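You operate a simulated robot arm through the tools that you are given. There is no shell and no other tool. Be economical: measure what you need, move in short steps, check, and stop when the job is done.

You are at the controls of a simulated two-armed robot. One attempt, no reset.

TASK
Take the pink jar that says "MU67" from the bench right of the mill and put it in the cold tray. Fetch the snow base tub and stand it on the bench right of the tall mixer. Take the lid off the medium mixing jar on the cooling bench and lay it down there. The order is free. Set down upright: pink jar, snow base tub.
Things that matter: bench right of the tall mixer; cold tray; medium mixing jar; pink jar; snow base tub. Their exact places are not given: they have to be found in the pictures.

Only the result counts: the job must be done as asked and must still hold three seconds after the hand-in. Knocking over, shifting, dropping, spilling or breaking anything else fails it. Lids that push on must go on centred and level and be pressed home; caps that screw on are set level and turned clockwise until they are tight.

THE ROBOT
Two 7-joint arms with two-finger parallel grippers on one trunk, on a base that drives. Base frame: it is fixed to the floor where the robot stands at the start and does not move with it; the origin is under the middle of the robot, x ahead of it, y to its left, z up. Lengths are in mm, angles in degrees, forces in N, time in s.
The left shoulder is at the start at [50, 209, 1196], the right one opposite. With the tool pointing down near the work surface each hand reaches from about 100 to 720 mm from the robot's upright axis, wherever it stands, measured 20 degrees to its own side. Places, roughly: bench right of the tall mixer (47x24 cm) [220, 1300, 900]; cold tray (25x15 cm) [660, -480, 920]; snow base tub [0, 1250, 500]. Payload 4.4 kg a hand.
The tool frame of a hand sits at the grasp point between the pads (the TCP): z along the fingers, y along the line on which they close. The tips reach 23 mm beyond it. Largest opening 94 mm; finger width 38, thickness 10; the body of the gripper, 54 by 96 mm, starts 39 mm behind the TCP.
Orientation is told as [roll, pitch, yaw] about the base's x, y, z axes, in that order, counted from this pose: with the fingers straight down and closing along the base's y, the tool's x points along the base's -x, its y along +y and its z along -z.

THE INTERFACE
- The arms move only by the tool send_rows. It takes "left_targets", "right_targets" or both (then of equal length, played together; a hand with none holds still); each is a list of rows, each a list of 7 numbers: the shift along the tool's x, y, z in units of 40 mm (1.0 is 40 mm), then the turn, a rotation vector about the tool's x, y, z in units of 8 degrees (1.0 is 8 degrees), then the gripper command, from -1 (shut) to 1 (fully open), values between in proportion. In form: [[tx, ty, tz, ax, ay, az, fingers], ...]. A call has 1 to 12 rows; each row shifts and turns the commanded pose from where the row before left it, along the tool's axes as they then stand. A call with a number of a shift or a turn outside -1 to 1 is refused whole. Each row takes 0.2 s and may step no farther than 50 mm and 8.6 degrees from the row before; otherwise, or with a gripper value out of range, the whole call is refused. A pose out of reach is approached as far as the arm can. The call stops where the force on the tool passes 40 N (or 10 N more than at its start, if that is more) or the arm is blocked; 0.2 s more then pass. Each finger travels about 108 mm/s and halts on what it meets, pressing with about 33 N; the grip force reading is that of the motor and also rises with nothing between the fingers. The clock runs only during rows and for 0.2 s after the last one: add rows that do not move to give the fingers time. It gives the time, the measured TCP pose, the force on the tool (base axes), the opening and the grip force at its end, in the units of the frame above (readings bear some noise), with the torque about the TCP (base axes, N m) and any sound that the robot's microphone picked up.
- Cameras (640 x 400 px; columns grow to the right, rows downward): "scene" is now at [149.6, -51.9, 1366.8]; the picture's right is [-0.54, -0.84, 0.00], its down [-0.32, 0.21, -0.92] and it looks along [0.78, -0.50, -0.38] (base axes); focal length 276 px, centre (320, 200). "left" rides on the left gripper at [86, -16, -75] in its tool frame; the picture's right is [0.18, 0.98, 0.00], its down [-0.58, 0.11, -0.81] and it looks along [-0.79, 0.15, 0.59] (tool axes); focal length 243 px, centre (320, 200). "right" rides on the right gripper at [86, 16, -75] in its tool frame; the picture's right is [-0.18, 0.98, 0.00], its down [-0.58, -0.11, -0.81] and it looks along [-0.79, -0.15, 0.59] (tool axes); focal length 243 px, centre (320, 200).
- camera(camera): a new picture of that camera. The clock stands still meanwhile.
- raise_lower(by): slides the trunk up (or, below 0, down) by that many mm; the arms and the scene camera ride with it, the base frame stays. It gives what a move gives, with no picture.
- drive_base(legs): drives the robot by 1 to 6 legs, each [ahead, left, turn to the left] in mm, mm and degrees, along the robot's own axes; the way and the turn of a leg run together, so that a leg with both is an arc; at most 1500 mm and 180 degrees a leg. The arms and the cameras ride along, it lands a little off, and it stops where it bumps. It gives what a move gives.
- turn_head(pan, tilt): turns the head with the scene camera to pan (to the left, within 80 degrees either way) and tilt (down, from -29 to 69), counted from straight ahead of the robot. It gives what a move gives.
- measure_at(camera, pixels): for up to 12 pixels [column, row] of the newest picture of that camera ("zoom" is the newest enlarged one), the place [x, y, z] in the base frame of the surface seen there, good to about 2 mm, but the place of the scene camera against the robot may be out by one fixed shift of up to 25 mm in any direction. The clock stands still meanwhile.
- inspect(camera, box): a new picture of the part [left, top, right, bottom] of that camera's present view, enlarged. The clock stands still meanwhile.
- close_job(): hands the job in; it is judged then, once.

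Go step by step. Measure first, check grasps and placings, and put right what went wrong. The budget is 110 turns and 108 pictures, counting those below and the enlarged ones. Unless the task says otherwise, let go and move clear before handing in, and close with one line.

The tools are called after "Request:" as a command line: name --argument value ..., lists and objects as JSON in quotes. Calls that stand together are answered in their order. send_rows: Moves the arms, as the interface text tells. Its arguments: {"type":"object","properties":{"left_targets":{"type":"array","items":{"type":"array","items":{"type":"number"}}},"right_targets":{"type":"array","items":{"type":"array","items":{"type":"number"}}}},"required":[]} The other tools are called the same way: raise_lower (by) slides the trunk up or down; drive_base (legs) drives the base; turn_head (pan, tilt) turns the head that bears the scene camera; camera (camera) takes a picture; measure_at (camera, pixels) gives the place of the surface under pixels of a picture; inspect (camera, box) takes an enlarged picture of a part of a camera's view; close_job () hands the job in.

At the start:

```text
time: 0.0
left_ee_pos: [503.2, -91.4, 1169.6]
left_ee_rot: [0.0, 0.0, 0.0]
left_contact_force: [-0.3, 0.0, 0.7]
left_moment: [0.02, -0.05, -0.02]
left_width: 94.1
left_grasp_force: 0.0
right_ee_pos: [352.6, -430.7, 1251.6]
right_ee_rot: [-0.1, 0.0, 0.1]
right_contact_force: [-0.5, -0.3, 0.0]
right_moment: [-0.01, -0.01, 0.01]
right_width: 94.1
right_grasp_force: 0.0
trunk travel left (down, up): [-275.0, 288.0]
robot x, y, heading: [1.0, 0.1, -0.0]
head pan, tilt: [-32.6, 22.5]
```

scene: 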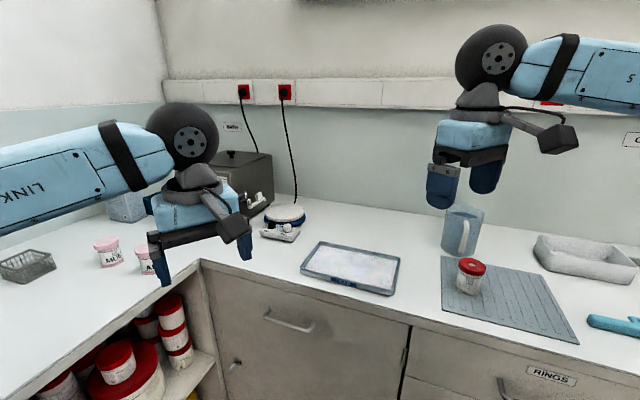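
right: 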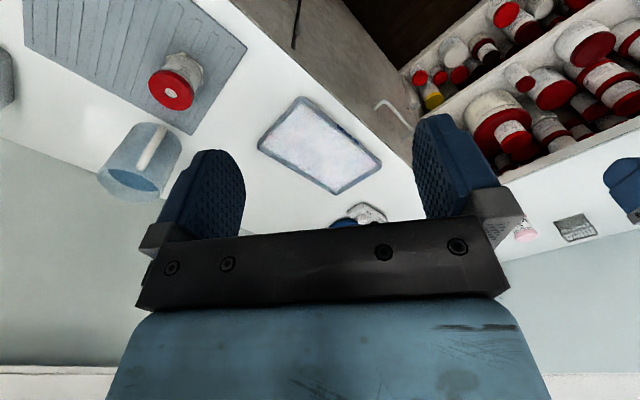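
left: 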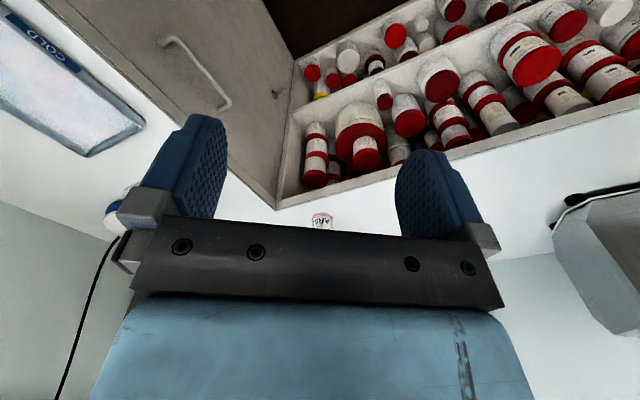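

The scene shows the cold tray near (350,268) and pink jars near (107,252) and (147,262). I'll look left with the head to see the rest.

Request:
inspect --camera "scene" --box '[60, 200, 220, 300]'

Request:
turn_head --pan 10 --tilt 25

Request:
camera --camera "scene"

Request:
turn_head --pan 70 --tilt 25

Request:
camera --camera "scene"

```text
4.00 times, centred on (140, 250) of scene
```

zoom: 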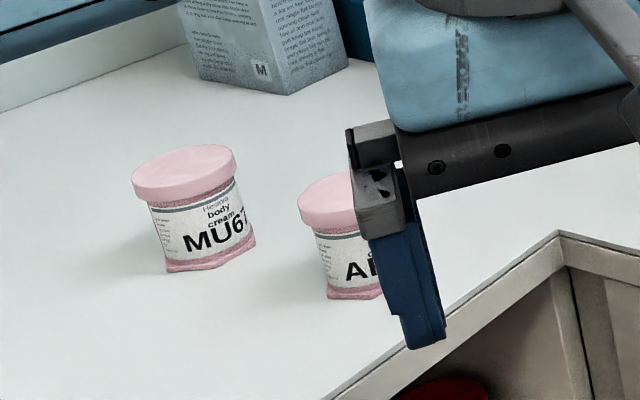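

```text
time: 1.1
left_ee_pos: [502.6, -92.6, 1170.1]
left_ee_rot: [0.0, 0.0, 0.0]
left_contact_force: [0.4, 0.7, 0.3]
left_moment: [-0.01, 0.02, 0.01]
left_width: 94.1
left_grasp_force: 0.1
right_ee_pos: [352.7, -430.5, 1252.9]
right_ee_rot: [0.0, 0.0, 0.0]
right_contact_force: [0.0, 0.4, 0.0]
right_moment: [0.01, 0.01, -0.03]
right_width: 94.1
right_grasp_force: 0.0
trunk travel left (down, up): [-275.0, 288.0]
robot x, y, heading: [1.6, 3.0, -0.1]
head pan, tilt: [10.0, 25.0]
```

```text
103 pictures are left
```

scene: 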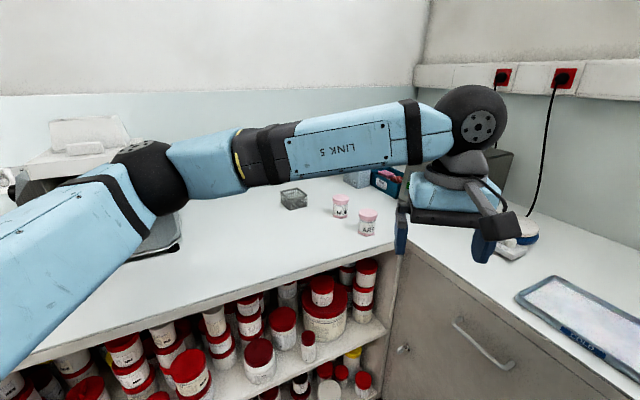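

```text
time: 2.4
left_ee_pos: [503.2, -92.0, 1169.3]
left_ee_rot: [0.0, 0.0, 0.0]
left_contact_force: [-0.4, -0.3, 0.2]
left_moment: [0.02, -0.01, -0.04]
left_width: 94.0
left_grasp_force: 0.0
right_ee_pos: [352.7, -429.9, 1252.4]
right_ee_rot: [0.0, 0.0, -0.1]
right_contact_force: [0.3, 0.1, -0.1]
right_moment: [0.0, 0.03, 0.0]
right_width: 93.9
right_grasp_force: 0.1
trunk travel left (down, up): [-275.0, 288.0]
robot x, y, heading: [-4.3, -0.4, 0.1]
head pan, tilt: [70.0, 25.0]
```

```text
102 pictures are left
```

scene: 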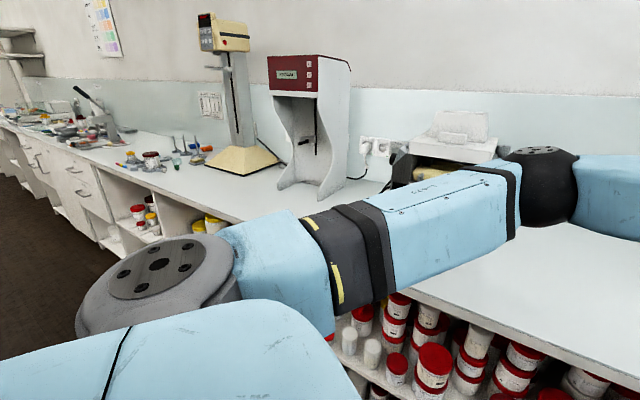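

The head at 70° shows the maroon and yellow mixers at the left bench and the shelf with tubs. I'll look right as well and measure the geometry.

Request:
measure_at --camera "scene" --pixels '[[240, 165], [310, 190], [270, 205], [560, 250], [370, 355], [210, 220], [160, 180], [450, 185], [640, 380], [430, 370], [140, 210], [155, 155]]'

Request:
turn_head --pan -70 --tilt 25

Request:
camera --camera "scene"

```text
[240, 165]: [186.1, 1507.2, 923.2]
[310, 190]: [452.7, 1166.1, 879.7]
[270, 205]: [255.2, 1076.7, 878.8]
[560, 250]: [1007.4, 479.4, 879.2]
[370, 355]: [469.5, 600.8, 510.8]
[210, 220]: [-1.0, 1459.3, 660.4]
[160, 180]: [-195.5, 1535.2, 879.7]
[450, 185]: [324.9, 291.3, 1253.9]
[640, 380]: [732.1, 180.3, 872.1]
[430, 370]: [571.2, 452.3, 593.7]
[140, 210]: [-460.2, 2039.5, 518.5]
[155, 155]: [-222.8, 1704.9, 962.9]
```

```text
time: 4.6
left_ee_pos: [503.0, -91.8, 1169.4]
left_ee_rot: [0.1, 0.0, -0.1]
left_contact_force: [-0.2, -0.3, -0.2]
left_moment: [0.04, 0.0, -0.02]
left_width: 93.9
left_grasp_force: 0.1
right_ee_pos: [353.1, -431.7, 1252.3]
right_ee_rot: [-0.1, 0.0, 0.0]
right_contact_force: [0.2, -0.5, 0.1]
right_moment: [-0.01, 0.02, 0.02]
right_width: 94.3
right_grasp_force: 0.0
trunk travel left (down, up): [-275.0, 288.0]
robot x, y, heading: [0.7, 3.2, -0.0]
head pan, tilt: [-70.0, 25.0]
```

```text
101 pictures are left
```

scene: 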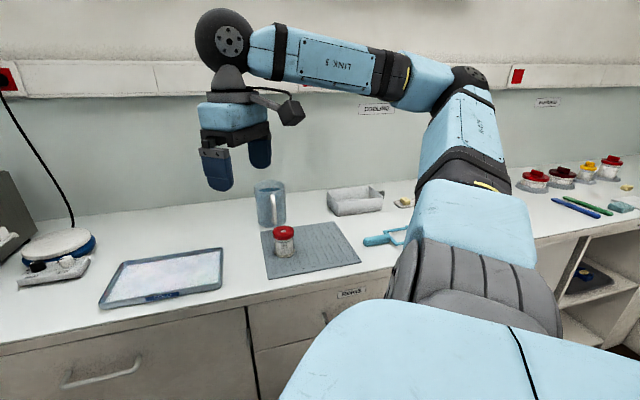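

A jar with a red lid sits on a mat at (284,240), and wall signs are at (375,107) and (547,102). I'll zoom on these and the other jars.

Request:
inspect --camera "scene" --box '[240, 80, 400, 180]'

Request:
inspect --camera "scene" --box '[500, 85, 640, 225]'

Request:
inspect --camera "scene" --box '[240, 180, 400, 280]'

Request:
measure_at --camera "scene" --pixels '[[284, 231], [165, 272], [285, 252], [127, 262], [220, 250], [200, 287], [100, 305], [270, 190], [355, 203], [535, 172], [563, 172], [380, 240]]'

```text
4.00 times, centred on (320, 130) of scene
```

zoom: 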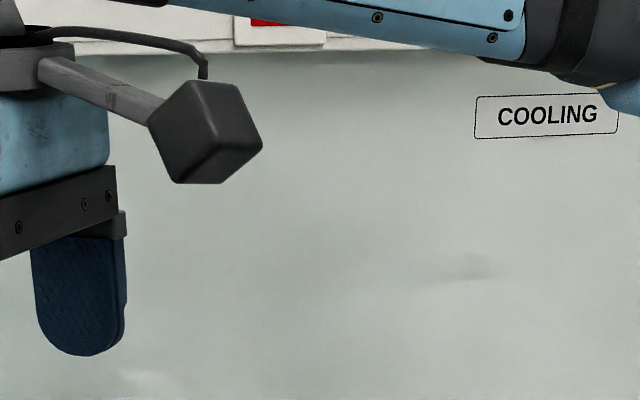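

```text
2.86 times, centred on (570, 155) of scene
```

zoom: 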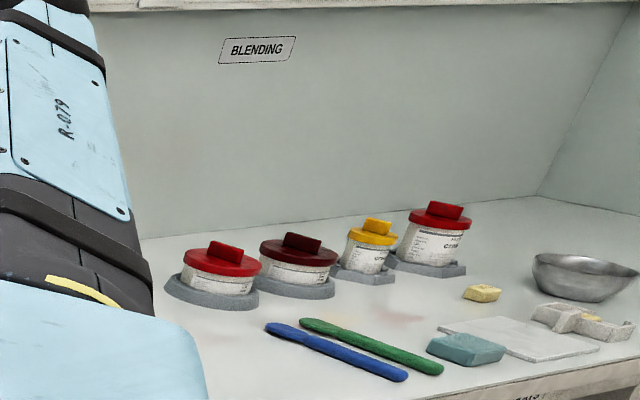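

```text
4.00 times, centred on (320, 230) of scene
```

zoom: 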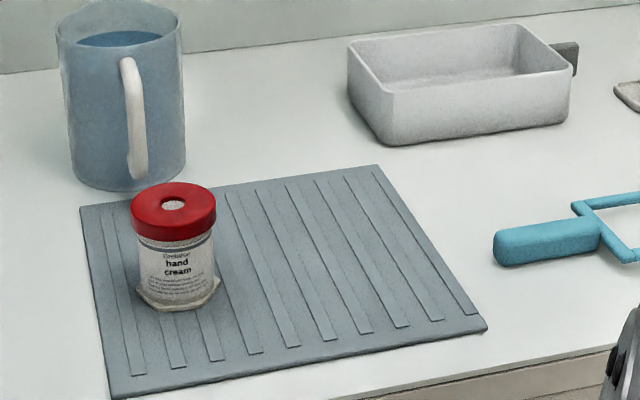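

```text
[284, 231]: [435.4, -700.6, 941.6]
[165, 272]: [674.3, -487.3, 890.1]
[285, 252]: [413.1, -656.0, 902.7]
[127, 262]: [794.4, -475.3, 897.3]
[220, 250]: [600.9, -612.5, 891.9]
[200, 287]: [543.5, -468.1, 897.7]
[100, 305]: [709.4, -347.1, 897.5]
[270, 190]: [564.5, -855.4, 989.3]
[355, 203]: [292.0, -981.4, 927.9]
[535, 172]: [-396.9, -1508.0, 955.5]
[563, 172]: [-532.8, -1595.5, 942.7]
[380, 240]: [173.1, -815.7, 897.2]
```

The "hand cream" jar with the red lid on the mat stands under the COOLING sign, so it is the likely medium mixing jar; the benches run at about 35° to the base frame. Now I'll measure the pink jars.

Request:
turn_head --pan -5 --tilt 25

Request:
camera --camera "scene"

Request:
inspect --camera "left" --box '[220, 170, 420, 295]'

```text
time: 6.0
left_ee_pos: [504.1, -89.5, 1169.7]
left_ee_rot: [0.0, 0.0, 0.1]
left_contact_force: [0.3, -0.4, 0.3]
left_moment: [0.01, -0.03, 0.04]
left_width: 94.0
left_grasp_force: 0.1
right_ee_pos: [352.5, -430.1, 1252.9]
right_ee_rot: [-0.1, -0.1, 0.1]
right_contact_force: [0.4, 0.9, 0.6]
right_moment: [0.0, 0.01, -0.02]
right_width: 94.1
right_grasp_force: 0.0
trunk travel left (down, up): [-275.0, 288.0]
robot x, y, heading: [-2.1, -2.3, -0.1]
head pan, tilt: [-5.0, 25.0]
```

```text
97 pictures are left
```

scene: 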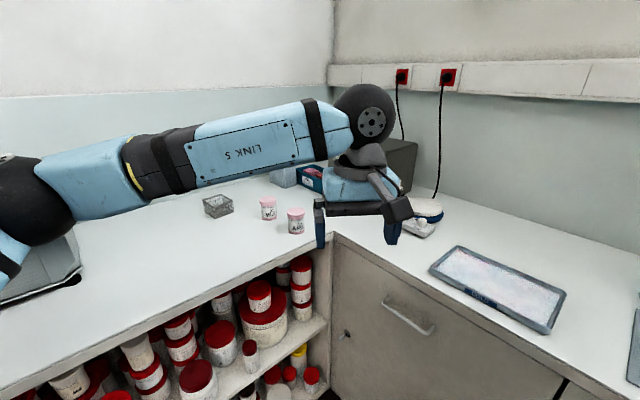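

```text
3.20 times, centred on (320, 232) of left
```

zoom: 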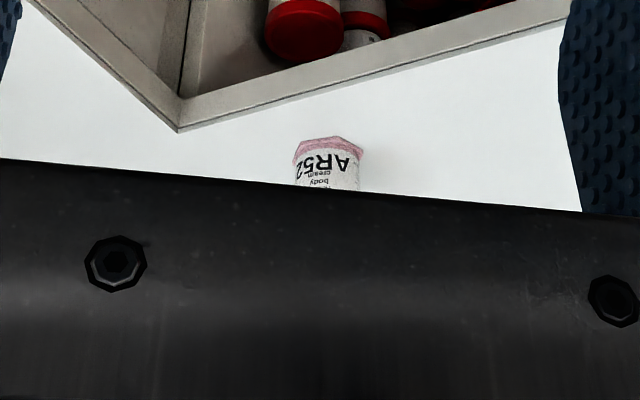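

MU67 is at (268,208) and AR52 at (295,220). I'll measure those, the bench and the edges.

Request:
measure_at --camera "scene" --pixels '[[268, 201], [268, 218], [295, 211], [295, 232], [331, 234], [250, 240], [217, 205], [100, 340], [20, 388], [250, 278], [560, 370], [60, 280]]'

Request:
measure_at --camera "left" --pixels '[[320, 217], [320, 213], [278, 205], [260, 210], [76, 157]]'

Request:
measure_at --camera "scene" --pixels '[[331, 234], [429, 268], [549, 334]]'

```text
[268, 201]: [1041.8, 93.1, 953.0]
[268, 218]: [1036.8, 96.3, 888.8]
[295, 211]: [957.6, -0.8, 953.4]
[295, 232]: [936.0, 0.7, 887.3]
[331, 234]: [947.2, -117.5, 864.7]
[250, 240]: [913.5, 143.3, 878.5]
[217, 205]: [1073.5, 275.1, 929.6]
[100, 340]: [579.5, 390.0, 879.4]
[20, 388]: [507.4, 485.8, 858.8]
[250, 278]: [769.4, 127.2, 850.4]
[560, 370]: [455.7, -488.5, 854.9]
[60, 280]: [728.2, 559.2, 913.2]
```

```text
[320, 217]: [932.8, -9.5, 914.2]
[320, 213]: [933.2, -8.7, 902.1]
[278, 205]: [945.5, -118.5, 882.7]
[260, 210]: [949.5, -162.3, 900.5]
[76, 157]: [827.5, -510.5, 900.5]
```

```text
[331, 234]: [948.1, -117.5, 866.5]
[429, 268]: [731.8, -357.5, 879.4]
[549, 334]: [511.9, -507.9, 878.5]
```

Comparing cameras, the scene view is about 21 mm low (bench is at z≈900), and MU67 is near (1040,88). I'll drive ahead toward the corner so that pink jar, tray and mat all fall within reach.

Request:
drive_base --legs '[[400, -39, 0]]'

Request:
turn_head --pan 0 --tilt 35

Request:
camera --camera "scene"

Request:
camera --camera "left"

Request:
camera --camera "right"

```text
time: 8.5
left_ee_pos: [901.1, -130.9, 1170.6]
left_ee_rot: [0.0, 0.0, 0.0]
left_contact_force: [1.2, 0.2, 0.6]
left_moment: [0.0, 0.0, 0.0]
left_width: 94.0
left_grasp_force: 0.1
right_ee_pos: [751.9, -472.2, 1252.5]
right_ee_rot: [0.0, 0.0, -0.1]
right_contact_force: [1.1, -1.3, 0.2]
right_moment: [-0.01, 0.01, -0.01]
right_width: 94.1
right_grasp_force: 0.2
trunk travel left (down, up): [-275.0, 288.0]
robot x, y, heading: [399.1, -38.5, 0.0]
head pan, tilt: [-5.0, 25.0]
```

```text
time: 9.2
left_ee_pos: [902.7, -131.0, 1169.4]
left_ee_rot: [0.0, 0.0, -0.1]
left_contact_force: [-1.0, 0.2, 0.3]
left_moment: [0.01, 0.03, -0.01]
left_width: 94.0
left_grasp_force: 0.2
right_ee_pos: [752.7, -470.6, 1253.5]
right_ee_rot: [0.0, 0.0, 0.0]
right_contact_force: [-0.3, 0.1, 0.7]
right_moment: [0.0, 0.02, 0.01]
right_width: 93.9
right_grasp_force: 0.2
trunk travel left (down, up): [-275.0, 288.0]
robot x, y, heading: [400.0, -41.6, 0.0]
head pan, tilt: [0.0, 35.0]
```

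```text
95 pictures are left
```

scene: 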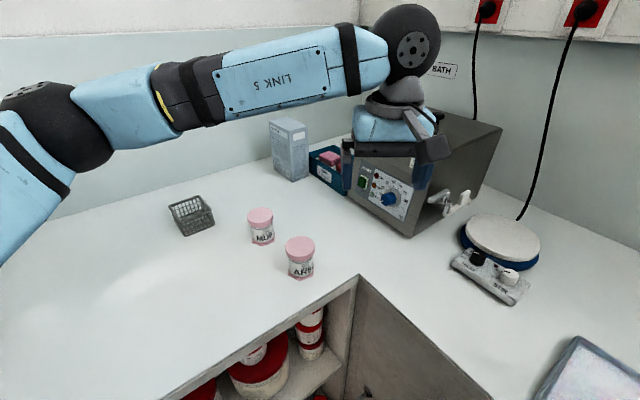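

```text
94 pictures are left
```

left: 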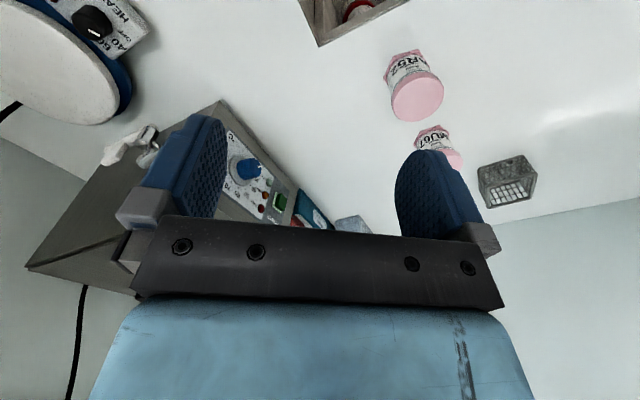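

```text
93 pictures are left
```

right: 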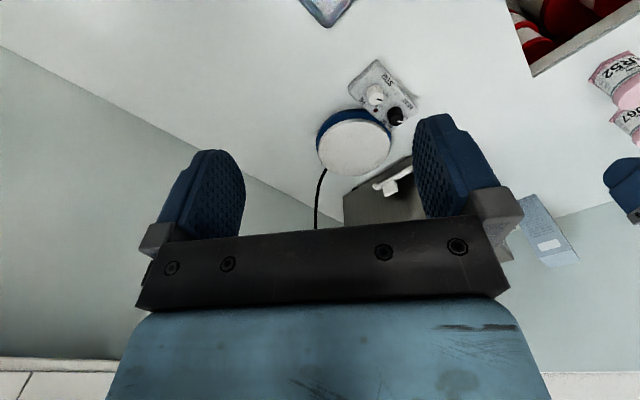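

The jars are visible at (260,225) and (300,255) with free space around them. I'll bring the left hand above-left, short of MU67, for a wrist view.

Request:
send_rows --left_targets '[[-0.2, 0.9125, 0, 0, 0, 0, 1], [-0.2, 0.9125, 0, 0, 0, 0, 1], [-0.2, 0.9125, 0, 0, 0, 0, 1], [-0.2, 0.9125, 0, 0, 0, 0, 1], [-0.2, 0.9125, 0, 0, 0, 0, 1], [-0.2, 0.9125, 0, 0, 0, 0, 1]]'

Request:
camera --camera "left"

```text
time: 10.6
left_ee_pos: [949.2, 88.1, 1170.8]
left_ee_rot: [-0.1, 0.0, -0.1]
left_contact_force: [0.3, 0.1, -0.3]
left_moment: [-0.03, 0.01, 0.01]
left_width: 93.7
left_grasp_force: 0.0
right_ee_pos: [752.4, -468.5, 1254.4]
right_ee_rot: [-0.2, 0.0, -0.2]
right_contact_force: [0.7, 0.1, 0.0]
right_moment: [-0.02, -0.01, 0.0]
right_width: 93.9
right_grasp_force: 0.0
trunk travel left (down, up): [-275.0, 288.0]
robot x, y, heading: [399.6, -41.0, -0.4]
head pan, tilt: [0.0, 35.0]
```

```text
92 pictures are left
```

left: 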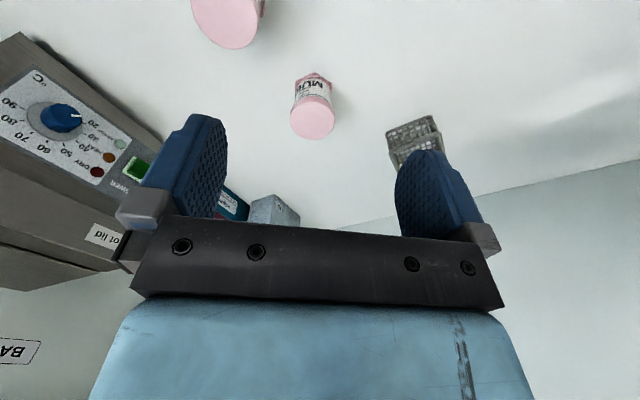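

Request:
measure_at --camera "left" --pixels '[[312, 117], [291, 116], [333, 116], [312, 97], [312, 138], [298, 90], [329, 90], [320, 75], [330, 150]]'

Request:
inspect --camera "left" --box '[270, 60, 350, 150]'

```text
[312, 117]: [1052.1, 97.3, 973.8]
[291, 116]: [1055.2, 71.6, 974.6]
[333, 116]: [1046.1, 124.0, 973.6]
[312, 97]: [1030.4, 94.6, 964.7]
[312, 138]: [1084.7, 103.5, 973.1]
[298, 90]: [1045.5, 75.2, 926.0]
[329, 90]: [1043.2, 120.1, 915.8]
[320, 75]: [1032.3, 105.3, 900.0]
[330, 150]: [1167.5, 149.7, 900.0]
```

```text
4.44 times, centred on (310, 105) of left
```

zoom: 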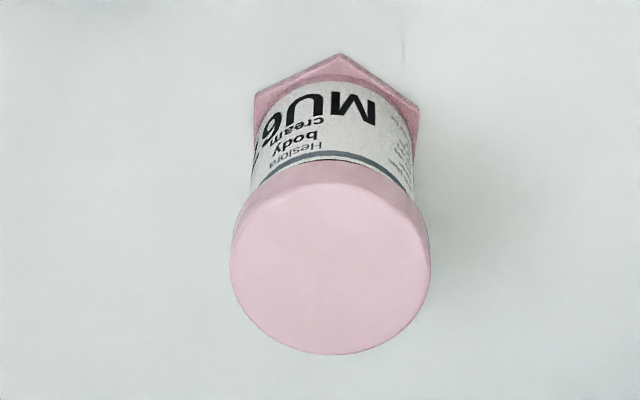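

Lid centre is about (1056,98), top z 974, Ø≈56, bench z 900. I'll move above it and go down to TCP z≈942.

Request:
send_rows --left_targets '[[-0.9, 0.1, 0, 0, 0, 0, 1], [-0.9, 0.1, 0, 0, 0, 0, 1], [-0.875, 0.05, 0, 0, 0, 0, 1], [0, 0, 0.95, 0, 0, 0, 1], [0, 0, 0.95, 0, 0, 0, 1], [0, 0, 0.95, 0, 0, 0, 1], [0, 0, 0.95, 0, 0, 0, 1]]'

Request:
camera --camera "left"

```text
time: 12.2
left_ee_pos: [1058.1, 98.4, 1015.4]
left_ee_rot: [0.1, 0.1, -0.1]
left_contact_force: [-0.1, -0.3, 0.9]
left_moment: [0.02, 0.03, -0.01]
left_width: 93.9
left_grasp_force: 0.0
right_ee_pos: [753.3, -470.8, 1252.7]
right_ee_rot: [0.1, 0.0, -0.1]
right_contact_force: [1.0, -0.8, 0.2]
right_moment: [0.01, 0.03, 0.01]
right_width: 94.1
right_grasp_force: 0.0
trunk travel left (down, up): [-275.0, 288.0]
robot x, y, heading: [401.2, -36.9, -0.2]
head pan, tilt: [0.0, 35.0]
```

```text
90 pictures are left
```

left: 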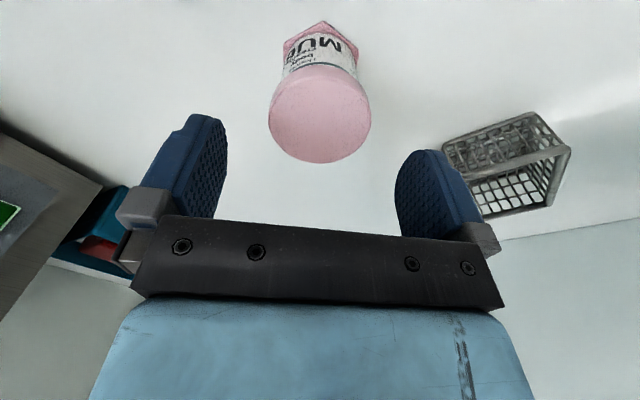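

The lid at (320,115) is centred between the fingers. I'll lower and close.

Request:
send_rows --left_targets '[[0, 0, 0.95, 0, 0, 0, 1], [0, 0, 0.85, 0, 0, 0, 1], [0, 0, 0, 0, 0, 0, 1], [0, 0, 0, 0, 0, 0, -1], [0, 0, 0, 0, 0, 0, -1], [0, 0, 0, 0, 0, 0, -1], [0, 0, 0, 0, 0, 0, -1]]'

Request:
camera --camera "left"

```text
time: 13.8
left_ee_pos: [1055.2, 97.1, 945.9]
left_ee_rot: [-0.1, -0.1, -0.1]
left_contact_force: [-0.9, -0.4, -0.5]
left_moment: [-0.06, -0.03, 0.01]
left_width: 58.2
left_grasp_force: 32.6
right_ee_pos: [750.7, -470.7, 1252.4]
right_ee_rot: [0.0, 0.0, -0.1]
right_contact_force: [0.5, -0.7, 0.6]
right_moment: [0.0, -0.02, -0.01]
right_width: 93.8
right_grasp_force: 0.0
trunk travel left (down, up): [-275.0, 288.0]
robot x, y, heading: [400.0, -40.5, 0.1]
head pan, tilt: [0.0, 35.0]
```

```text
89 pictures are left
```

left: 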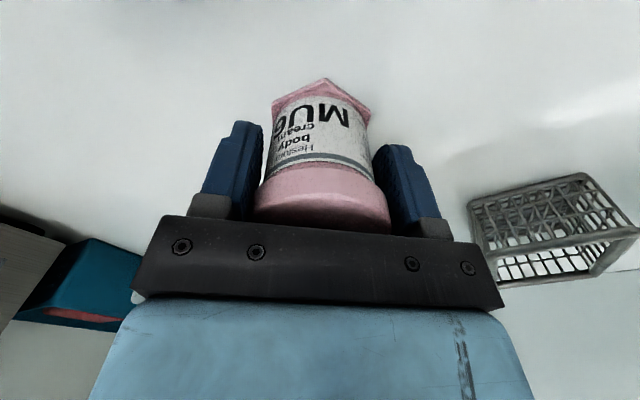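

Gripped at 58 mm with 33 N. Lift straight up and check.

Request:
send_rows --left_targets '[[0, 0, -0.5, 0, 0, 0, -1], [0, 0, -0.9, 0, 0, 0, -1], [0, 0, -0.9, 0, 0, 0, -1], [0, 0, -0.9, 0, 0, 0, -1], [0, 0, -0.9, 0, 0, 0, -1], [0, 0, -0.9, 0, 0, 0, -1], [0, 0, -0.9, 0, 0, 0, -1]]'

Request:
camera --camera "left"

```text
time: 15.4
left_ee_pos: [1057.4, 96.9, 1181.7]
left_ee_rot: [0.2, -0.1, -0.2]
left_contact_force: [-0.1, 0.2, -1.1]
left_moment: [0.0, -0.01, -0.02]
left_width: 58.3
left_grasp_force: 32.7
right_ee_pos: [750.8, -471.4, 1252.7]
right_ee_rot: [0.1, 0.0, -0.2]
right_contact_force: [0.0, 0.4, -0.1]
right_moment: [0.03, -0.03, 0.02]
right_width: 94.1
right_grasp_force: 0.0
trunk travel left (down, up): [-275.0, 288.0]
robot x, y, heading: [398.8, -38.7, 0.0]
head pan, tilt: [0.0, 35.0]
```

```text
88 pictures are left
```

left: 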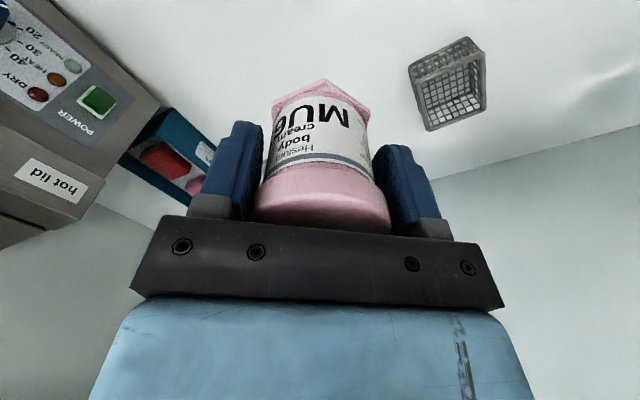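

Jar lifted cleanly (bottom at ~1135). I'll retract 200 mm toward the robot, then turn the base −72°, so the left hand faces the tray and the right hand the mat.

Request:
send_rows --left_targets '[[0.9, 0, 0, 0, 0, 0, -1], [0.9, 0, 0, 0, 0, 0, -1], [0.9, 0, 0, 0, 0, 0, -1], [0.9, 0, 0, 0, 0, 0, -1], [0.9, 0, 0, 0, 0, 0, -1], [0.5, 0, 0, 0, 0, 0, -1]]'

Request:
drive_base --legs '[[0, 0, -72]]'

Request:
turn_head --pan 0 --tilt 40

Request:
camera --camera "scene"

Request:
camera --camera "left"

Request:
camera --camera "right"

```text
time: 16.8
left_ee_pos: [856.3, 98.4, 1180.2]
left_ee_rot: [0.0, 0.1, -0.1]
left_contact_force: [-0.1, 0.3, 0.1]
left_moment: [-0.03, 0.0, -0.03]
left_width: 58.2
left_grasp_force: 33.2
right_ee_pos: [751.9, -470.3, 1253.6]
right_ee_rot: [0.0, 0.1, -0.2]
right_contact_force: [0.7, 0.5, -0.8]
right_moment: [-0.03, 0.03, -0.03]
right_width: 93.8
right_grasp_force: 0.0
trunk travel left (down, up): [-275.0, 288.0]
robot x, y, heading: [396.0, -39.7, 0.1]
head pan, tilt: [0.0, 35.0]
```

```text
time: 20.3
left_ee_pos: [673.2, -430.0, 1180.9]
left_ee_rot: [0.0, 0.0, -71.6]
left_contact_force: [1.6, 0.8, -0.2]
left_moment: [0.0, -0.03, -0.01]
left_width: 58.1
left_grasp_force: 33.2
right_ee_pos: [101.4, -509.6, 1252.5]
right_ee_rot: [0.0, 0.1, -71.5]
right_contact_force: [-0.1, -0.7, 0.1]
right_moment: [-0.02, 0.02, -0.02]
right_width: 94.2
right_grasp_force: 0.0
trunk travel left (down, up): [-275.0, 288.0]
robot x, y, heading: [400.8, -42.6, -71.5]
head pan, tilt: [0.0, 35.0]
```

```text
time: 21.0
left_ee_pos: [674.1, -430.7, 1180.6]
left_ee_rot: [0.0, 0.1, -71.5]
left_contact_force: [-0.8, -0.7, -0.8]
left_moment: [0.02, 0.02, 0.02]
left_width: 58.1
left_grasp_force: 32.9
right_ee_pos: [101.8, -510.9, 1252.7]
right_ee_rot: [0.0, 0.0, -71.7]
right_contact_force: [0.0, -0.2, -0.9]
right_moment: [-0.02, 0.02, -0.03]
right_width: 94.0
right_grasp_force: 0.2
trunk travel left (down, up): [-275.0, 288.0]
robot x, y, heading: [399.0, -40.7, -71.7]
head pan, tilt: [0.0, 40.0]
```

```text
87 pictures are left
```

scene: 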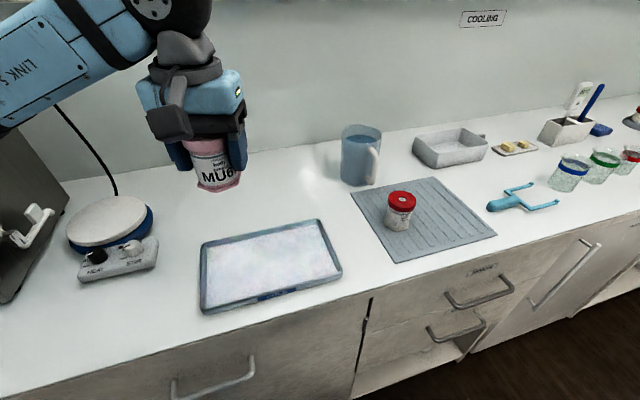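

```text
86 pictures are left
```

left: 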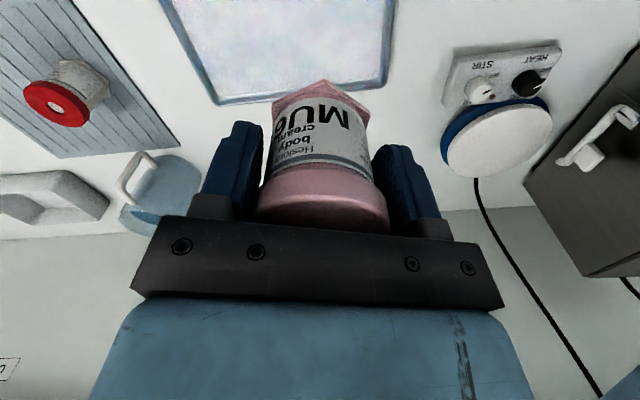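

```text
85 pictures are left
```

right: 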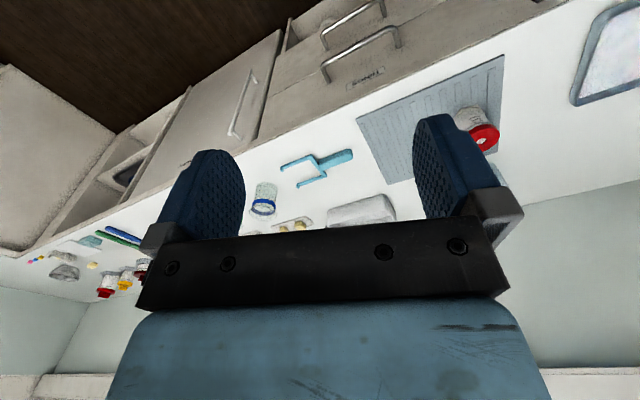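

Tray is in view at (270,265); there are also ringed glass jars at (570,170). I'll inspect those and measure the tray with the left camera.

Request:
inspect --camera "scene" --box '[480, 70, 640, 220]'

Request:
inspect --camera "scene" --box '[340, 170, 450, 240]'

Request:
measure_at --camera "left" --pixels '[[215, 97], [382, 83], [250, 60], [300, 60], [360, 60], [200, 40], [300, 10], [55, 100], [140, 190], [410, 60]]'

Request:
measure_at --camera "scene" --pixels '[[203, 308], [340, 268], [320, 221], [205, 243], [270, 265], [255, 288], [295, 245], [225, 260]]'

```text
2.67 times, centred on (560, 145) of scene
```

zoom: 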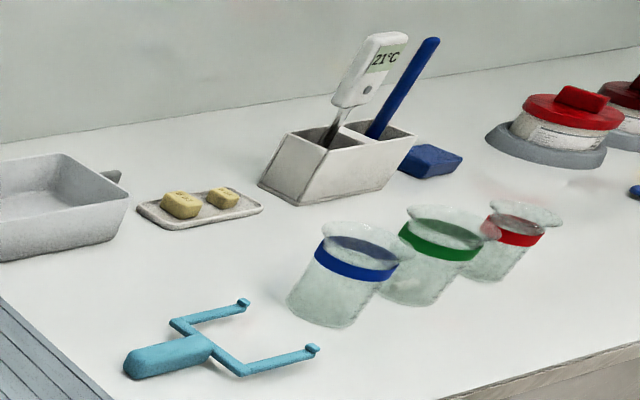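

```text
5.71 times, centred on (395, 205) of scene
```

zoom: 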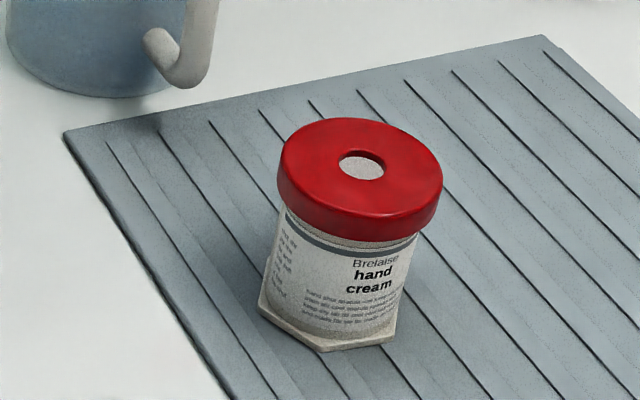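

```text
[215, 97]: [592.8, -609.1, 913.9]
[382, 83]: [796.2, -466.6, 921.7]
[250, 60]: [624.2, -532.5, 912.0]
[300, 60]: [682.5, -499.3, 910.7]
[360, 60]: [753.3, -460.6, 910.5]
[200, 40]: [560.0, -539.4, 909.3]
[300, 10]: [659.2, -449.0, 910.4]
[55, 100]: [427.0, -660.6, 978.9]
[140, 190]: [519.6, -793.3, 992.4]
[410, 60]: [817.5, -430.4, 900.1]
```

```text
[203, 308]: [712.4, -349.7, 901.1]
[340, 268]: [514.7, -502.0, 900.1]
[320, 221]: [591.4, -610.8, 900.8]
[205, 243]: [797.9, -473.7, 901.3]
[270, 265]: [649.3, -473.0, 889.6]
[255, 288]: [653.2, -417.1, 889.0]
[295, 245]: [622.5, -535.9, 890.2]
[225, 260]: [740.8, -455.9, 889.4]
```

Tray floor is at z 911, centre (655,−483). With a bottom offset of 46 mm, release TCP is z≈957; I'll move over and descend to ~963 first.

Request:
send_rows --left_targets '[[-0.54, -0.4, 0, 0, 0, 0, -1], [-0.54, -0.4, 0, 0, 0, 0, -1], [0, 0, 0.9, 0, 0, 0, -1], [0, 0, 0.9, 0, 0, 0, -1], [0, 0, 0.9, 0, 0, 0, -1], [0, 0, 0.9, 0, 0, 0, -1], [0, 0, 0.9, 0, 0, 0, -1], [0, 0, 0.8, 0, 0, 0, -1], [0, 0, 0, 0, 0, 0, -1]]'

Request:
camera --camera "left"

Request:
camera --camera "scene"

```text
time: 23.0
left_ee_pos: [652.2, -487.9, 977.9]
left_ee_rot: [0.5, -0.7, -71.7]
left_contact_force: [-0.2, 0.2, -1.6]
left_moment: [0.01, -0.02, 0.0]
left_width: 58.1
left_grasp_force: 33.2
right_ee_pos: [92.7, -512.0, 1249.9]
right_ee_rot: [0.5, 0.0, -71.7]
right_contact_force: [-0.4, 0.5, -0.3]
right_moment: [0.02, 0.0, -0.06]
right_width: 94.1
right_grasp_force: 0.1
trunk travel left (down, up): [-275.0, 288.0]
robot x, y, heading: [398.5, -40.1, -71.7]
head pan, tilt: [0.0, 40.0]
```

```text
82 pictures are left
```

left: 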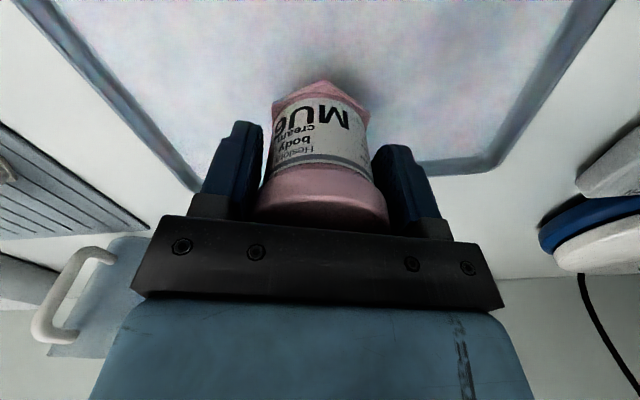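

```text
81 pictures are left
```

scene: 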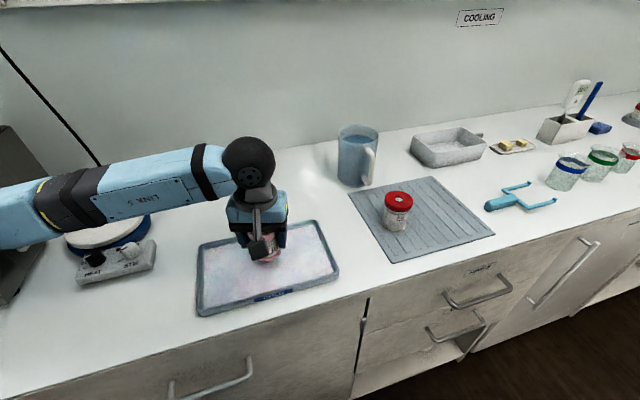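

The hand stopped ~14 mm short of commanded and both hands show a slight tilt, so the left forearm may be touching something (hotplate at (110,225)?). I'll zoom there before going on.

Request:
inspect --camera "scene" --box '[0, 130, 300, 310]'

Request:
measure_at --camera "scene" --pixels '[[100, 220], [100, 238], [130, 225], [20, 210], [20, 240], [150, 205], [105, 265], [30, 195]]'

```text
2.13 times, centred on (150, 220) of scene
```

zoom: 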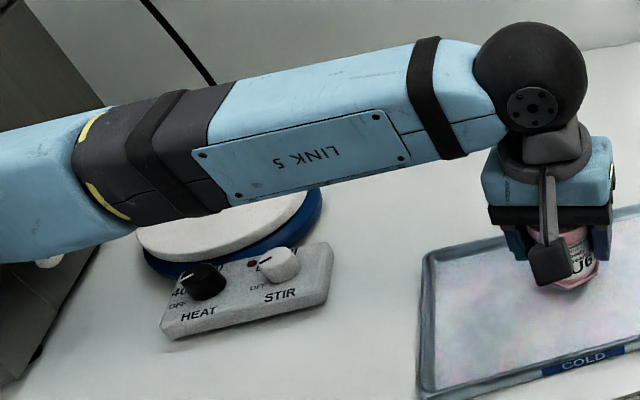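

```text
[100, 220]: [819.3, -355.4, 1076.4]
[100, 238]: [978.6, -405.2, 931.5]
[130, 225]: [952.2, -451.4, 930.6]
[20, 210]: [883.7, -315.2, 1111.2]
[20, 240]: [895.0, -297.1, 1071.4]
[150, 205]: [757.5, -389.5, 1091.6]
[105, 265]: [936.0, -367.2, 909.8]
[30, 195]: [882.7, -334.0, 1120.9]
```

Forearm is ~100 mm above the hotplate, but the elbow leaves the frame near the grey bath. Looking left.

Request:
turn_head --pan 45 --tilt 40

Request:
camera --camera "scene"

```text
time: 24.1
left_ee_pos: [651.7, -480.9, 971.6]
left_ee_rot: [0.3, -0.2, -71.6]
left_contact_force: [0.0, -0.5, -1.2]
left_moment: [0.01, -0.02, 0.02]
left_width: 57.7
left_grasp_force: 33.0
right_ee_pos: [96.1, -507.2, 1250.7]
right_ee_rot: [0.3, -0.3, -71.6]
right_contact_force: [-0.5, 0.1, -0.3]
right_moment: [0.0, -0.01, 0.02]
right_width: 93.9
right_grasp_force: 0.0
trunk travel left (down, up): [-275.0, 288.0]
robot x, y, heading: [397.4, -39.5, -71.4]
head pan, tilt: [45.0, 40.0]
```

```text
79 pictures are left
```

scene: 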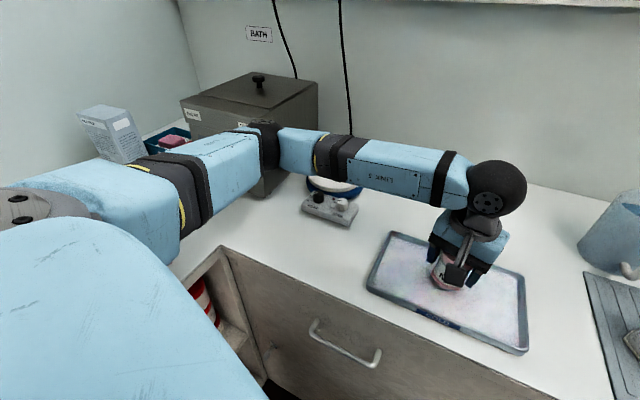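

The elbow at (265,145) is right in front of the bath. I'll zoom and measure that gap.

Request:
inspect --camera "scene" --box '[170, 70, 350, 230]'

Request:
measure_at --camera "scene" --pixels '[[268, 135], [258, 126], [275, 150], [300, 150], [240, 120], [220, 115], [262, 188], [278, 186], [290, 115], [245, 140]]'

```text
2.50 times, centred on (260, 150) of scene
```

zoom: 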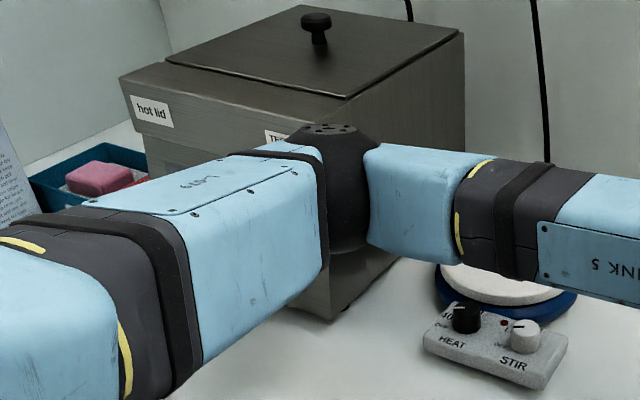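

```text
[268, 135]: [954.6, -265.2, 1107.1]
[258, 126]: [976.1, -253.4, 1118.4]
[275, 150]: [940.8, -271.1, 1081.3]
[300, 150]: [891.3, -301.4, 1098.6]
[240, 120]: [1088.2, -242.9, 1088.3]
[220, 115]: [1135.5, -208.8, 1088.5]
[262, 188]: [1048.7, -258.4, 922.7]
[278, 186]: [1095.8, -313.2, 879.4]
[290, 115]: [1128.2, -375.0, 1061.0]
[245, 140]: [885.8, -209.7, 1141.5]
```

Elbow (≈(975,−262), reaching out to ~1020) is practically against the bath corner (~1048,−258), which explains the tilt. I'll back up by lifting the hand along the same way, then check the bath.

Request:
send_rows --left_targets '[[0, 0, -0.9, 0, 0, 0, -1], [0, 0, -0.9, 0, 0, 0, -1], [0, 0, -0.9, 0, 0, 0, -1], [0, 0, -0.9, 0, 0, 0, -1], [0, 0, -0.9, 0, 0, 0, -1], [0, 0, -0.8, 0, 0, 0, -1], [0, 0, 0, 0, 0, 0, -1]]'

Request:
camera --camera "scene"

```text
time: 25.7
left_ee_pos: [657.6, -481.6, 1181.5]
left_ee_rot: [-0.1, -0.1, -71.6]
left_contact_force: [0.7, 0.0, -1.2]
left_moment: [0.01, -0.03, -0.02]
left_width: 57.7
left_grasp_force: 33.3
right_ee_pos: [102.0, -511.2, 1253.2]
right_ee_rot: [-0.1, 0.1, -71.6]
right_contact_force: [0.2, -0.1, -0.3]
right_moment: [0.02, 0.04, 0.02]
right_width: 93.9
right_grasp_force: 0.0
trunk travel left (down, up): [-275.0, 288.0]
robot x, y, heading: [398.8, -36.4, -71.4]
head pan, tilt: [45.0, 40.0]
```

```text
77 pictures are left
```

scene: 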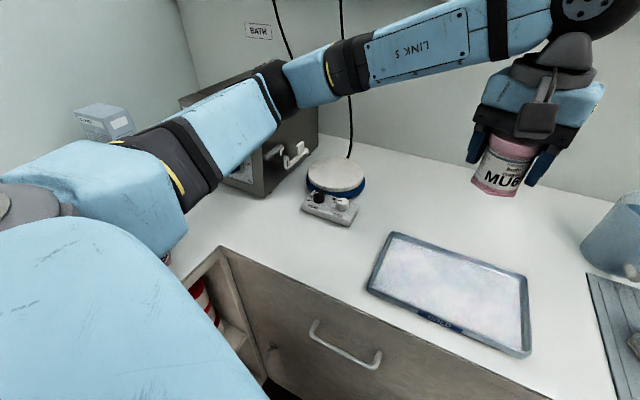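

Readings returned to normal after backing out, so the elbow had pressed on the bath. I'll measure the bath's bottom corner and neighbours now to judge whether it moved.

Request:
inspect --camera "scene" --box '[200, 140, 380, 260]'

```text
3.33 times, centred on (290, 200) of scene
```

zoom: 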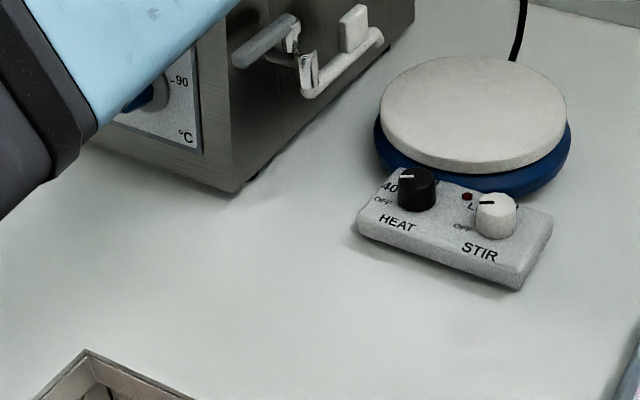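

Request:
measure_at --camera "zoom" --pixels '[[237, 196], [260, 165], [345, 85], [150, 165], [518, 290], [360, 238], [85, 352], [240, 205]]'

```text
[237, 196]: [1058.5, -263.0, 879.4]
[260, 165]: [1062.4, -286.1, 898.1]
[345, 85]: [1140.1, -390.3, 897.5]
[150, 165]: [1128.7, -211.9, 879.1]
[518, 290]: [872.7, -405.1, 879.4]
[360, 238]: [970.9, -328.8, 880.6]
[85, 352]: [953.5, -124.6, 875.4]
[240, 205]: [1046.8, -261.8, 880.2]
```

The bath corner now measures (1059,−263), consistent with the earlier picture within reading error; I'll verify later from the same viewpoint. To keep the elbow clear, I'll shift the base away from the bath and raise the trunk.

Request:
drive_base --legs '[[47, -142, 0]]'

Request:
raise_lower --by 150

Request:
turn_head --pan 25 --tilt 45

Request:
camera --camera "scene"

```text
time: 27.6
left_ee_pos: [540.3, -570.4, 1179.9]
left_ee_rot: [0.0, 0.0, -71.6]
left_contact_force: [-0.3, -0.3, -1.6]
left_moment: [0.02, 0.02, 0.0]
left_width: 57.9
left_grasp_force: 32.7
right_ee_pos: [-15.1, -598.9, 1252.9]
right_ee_rot: [0.0, 0.0, -71.6]
right_contact_force: [-0.5, 0.4, -0.3]
right_moment: [0.01, 0.0, 0.0]
right_width: 94.0
right_grasp_force: 0.0
trunk travel left (down, up): [-275.0, 288.0]
robot x, y, heading: [281.3, -126.4, -71.8]
head pan, tilt: [45.0, 40.0]
```

```text
time: 29.3
left_ee_pos: [540.7, -570.7, 1330.0]
left_ee_rot: [0.0, 0.1, -71.7]
left_contact_force: [0.6, 0.5, 0.0]
left_moment: [0.01, -0.01, 0.0]
left_width: 58.1
left_grasp_force: 33.3
right_ee_pos: [-15.6, -598.6, 1403.4]
right_ee_rot: [0.0, 0.1, -71.6]
right_contact_force: [-0.4, 0.9, -0.5]
right_moment: [-0.03, 0.0, 0.01]
right_width: 94.1
right_grasp_force: 0.0
trunk travel left (down, up): [-425.0, 138.0]
robot x, y, heading: [281.2, -130.6, -71.3]
head pan, tilt: [45.0, 40.0]
```

```text
time: 30.1
left_ee_pos: [541.0, -570.9, 1331.2]
left_ee_rot: [0.0, -0.1, -71.7]
left_contact_force: [-0.2, 0.3, -1.1]
left_moment: [-0.01, 0.05, 0.01]
left_width: 57.9
left_grasp_force: 32.8
right_ee_pos: [-16.3, -598.7, 1402.4]
right_ee_rot: [0.0, -0.1, -71.6]
right_contact_force: [-0.1, -0.1, 1.4]
right_moment: [0.0, 0.03, -0.05]
right_width: 93.9
right_grasp_force: 0.1
trunk travel left (down, up): [-425.0, 138.0]
robot x, y, heading: [279.6, -128.6, -71.6]
head pan, tilt: [25.0, 45.0]
```

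```text
75 pictures are left
```

scene: 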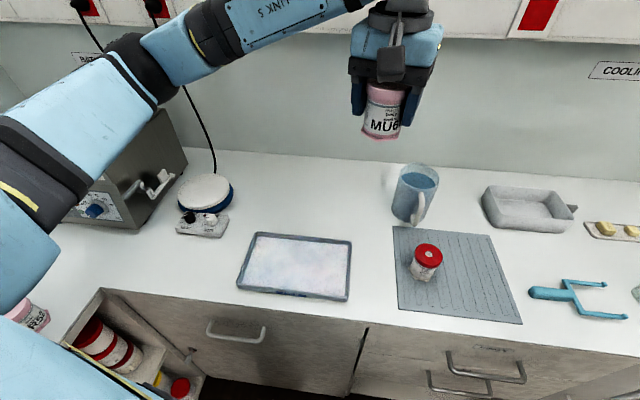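

View is clear. Moving the left hand over the tray centre and part-way down.

Request:
send_rows --left_targets '[[0.3, 0.864, 0, 0, 0, 0, -1], [0.3, 0.864, 0, 0, 0, 0, -1], [0.3, 0.864, 0, 0, 0, 0, -1], [0.3, 0.864, 0, 0, 0, 0, -1], [0, 0, 0.9, 0, 0, 0, -1], [0, 0, 0.9, 0, 0, 0, -1], [0, 0, 0.9, 0, 0, 0, -1], [0, 0, 0.9, 0, 0, 0, -1], [0, 0, 0.9, 0, 0, 0, -1], [0, 0, 0.9, 0, 0, 0, -1], [0, 0, 0.9, 0, 0, 0, -1]]'

Request:
camera --camera "scene"

```text
time: 32.5
left_ee_pos: [656.3, -482.1, 1079.0]
left_ee_rot: [0.0, 0.1, -71.6]
left_contact_force: [-0.6, -0.2, -0.8]
left_moment: [0.01, -0.04, 0.02]
left_width: 57.8
left_grasp_force: 33.4
right_ee_pos: [-16.3, -599.1, 1401.4]
right_ee_rot: [-0.1, 0.1, -71.6]
right_contact_force: [0.4, -0.1, 0.1]
right_moment: [-0.02, 0.03, -0.02]
right_width: 94.0
right_grasp_force: 0.1
trunk travel left (down, up): [-425.0, 138.0]
robot x, y, heading: [282.0, -128.4, -71.7]
head pan, tilt: [25.0, 45.0]
```

```text
74 pictures are left
```

scene: 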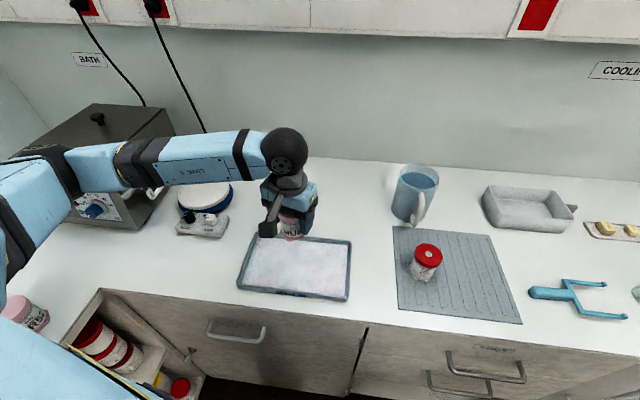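

Request:
measure_at --camera "scene" --pixels '[[65, 165], [75, 185], [100, 170], [45, 170], [105, 210], [135, 215]]'

```text
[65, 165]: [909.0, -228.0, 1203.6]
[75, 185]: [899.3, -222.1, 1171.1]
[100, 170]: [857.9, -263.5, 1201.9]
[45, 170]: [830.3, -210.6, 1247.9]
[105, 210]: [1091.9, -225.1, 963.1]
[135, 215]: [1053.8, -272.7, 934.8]
```

Elbow is at about (930,−225,1190): ~100 mm clear of the bath. Continue down to ~964.

Request:
send_rows --left_targets '[[0, 0, 0.9, 0, 0, 0, -1], [0, 0, 0.9, 0, 0, 0, -1], [0, 0, 0.8, 0, 0, 0, -1], [0, 0, 0.28, 0, 0, 0, -1], [0, 0, 0, 0, 0, 0, -1]]'

Request:
camera --camera "left"

```text
time: 33.8
left_ee_pos: [655.3, -481.9, 963.1]
left_ee_rot: [0.1, 0.0, -71.6]
left_contact_force: [0.5, -0.4, -0.5]
left_moment: [0.03, 0.0, 0.01]
left_width: 58.0
left_grasp_force: 32.2
right_ee_pos: [-15.3, -598.9, 1403.5]
right_ee_rot: [0.1, 0.0, -71.6]
right_contact_force: [-0.7, 0.1, -0.6]
right_moment: [0.01, -0.01, 0.01]
right_width: 94.0
right_grasp_force: 0.1
trunk travel left (down, up): [-425.0, 138.0]
robot x, y, heading: [280.1, -126.3, -71.6]
head pan, tilt: [25.0, 45.0]
```

```text
73 pictures are left
```

left: 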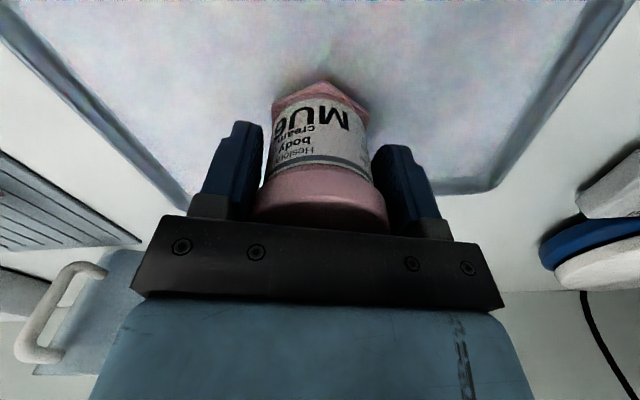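

No tilt this time, and the jar is over the tray. Lower the last ~5 mm in small steps.

Request:
send_rows --left_targets '[[0, 0, 0.06, 0, 0, 0, -1], [0, 0, 0.06, 0, 0, 0, -1], [0, 0, 0.05, 0, 0, 0, -1], [0, 0, 0, 0, 0, 0, -1]]'

```text
time: 34.8
left_ee_pos: [655.4, -481.6, 955.5]
left_ee_rot: [0.0, 0.0, -71.7]
left_contact_force: [-0.1, -0.1, -1.2]
left_moment: [-0.03, -0.02, 0.0]
left_width: 57.8
left_grasp_force: 32.9
right_ee_pos: [-16.0, -599.8, 1402.9]
right_ee_rot: [0.0, 0.0, -71.6]
right_contact_force: [-0.1, -0.1, 0.4]
right_moment: [-0.05, -0.03, -0.01]
right_width: 94.1
right_grasp_force: 0.0
trunk travel left (down, up): [-425.0, 138.0]
robot x, y, heading: [283.7, -124.4, -71.6]
head pan, tilt: [25.0, 45.0]
```

Request:
send_rows --left_targets '[[0, 0, 0.05, 0, 0, 0, -1], [0, 0, 0.05, 0, 0, 0, -1], [0, 0, 0, 0, 0, 0, -1]]'

Request:
inspect --camera "left" --box '[240, 60, 400, 160]'

```text
time: 35.5
left_ee_pos: [655.8, -480.7, 955.4]
left_ee_rot: [0.0, -0.2, -71.7]
left_contact_force: [4.2, 0.1, 22.4]
left_moment: [0.07, -0.1, 0.02]
left_width: 58.0
left_grasp_force: 33.1
right_ee_pos: [-17.0, -597.0, 1404.6]
right_ee_rot: [0.0, -0.1, -71.7]
right_contact_force: [0.2, 0.2, -0.3]
right_moment: [0.01, -0.01, 0.01]
right_width: 94.2
right_grasp_force: 0.0
trunk travel left (down, up): [-425.0, 138.0]
robot x, y, heading: [281.3, -127.5, -71.5]
head pan, tilt: [25.0, 45.0]
```

```text
4.00 times, centred on (320, 110) of left
```

zoom: 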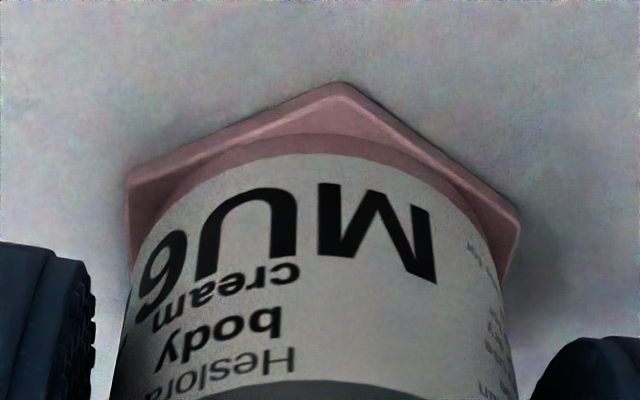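

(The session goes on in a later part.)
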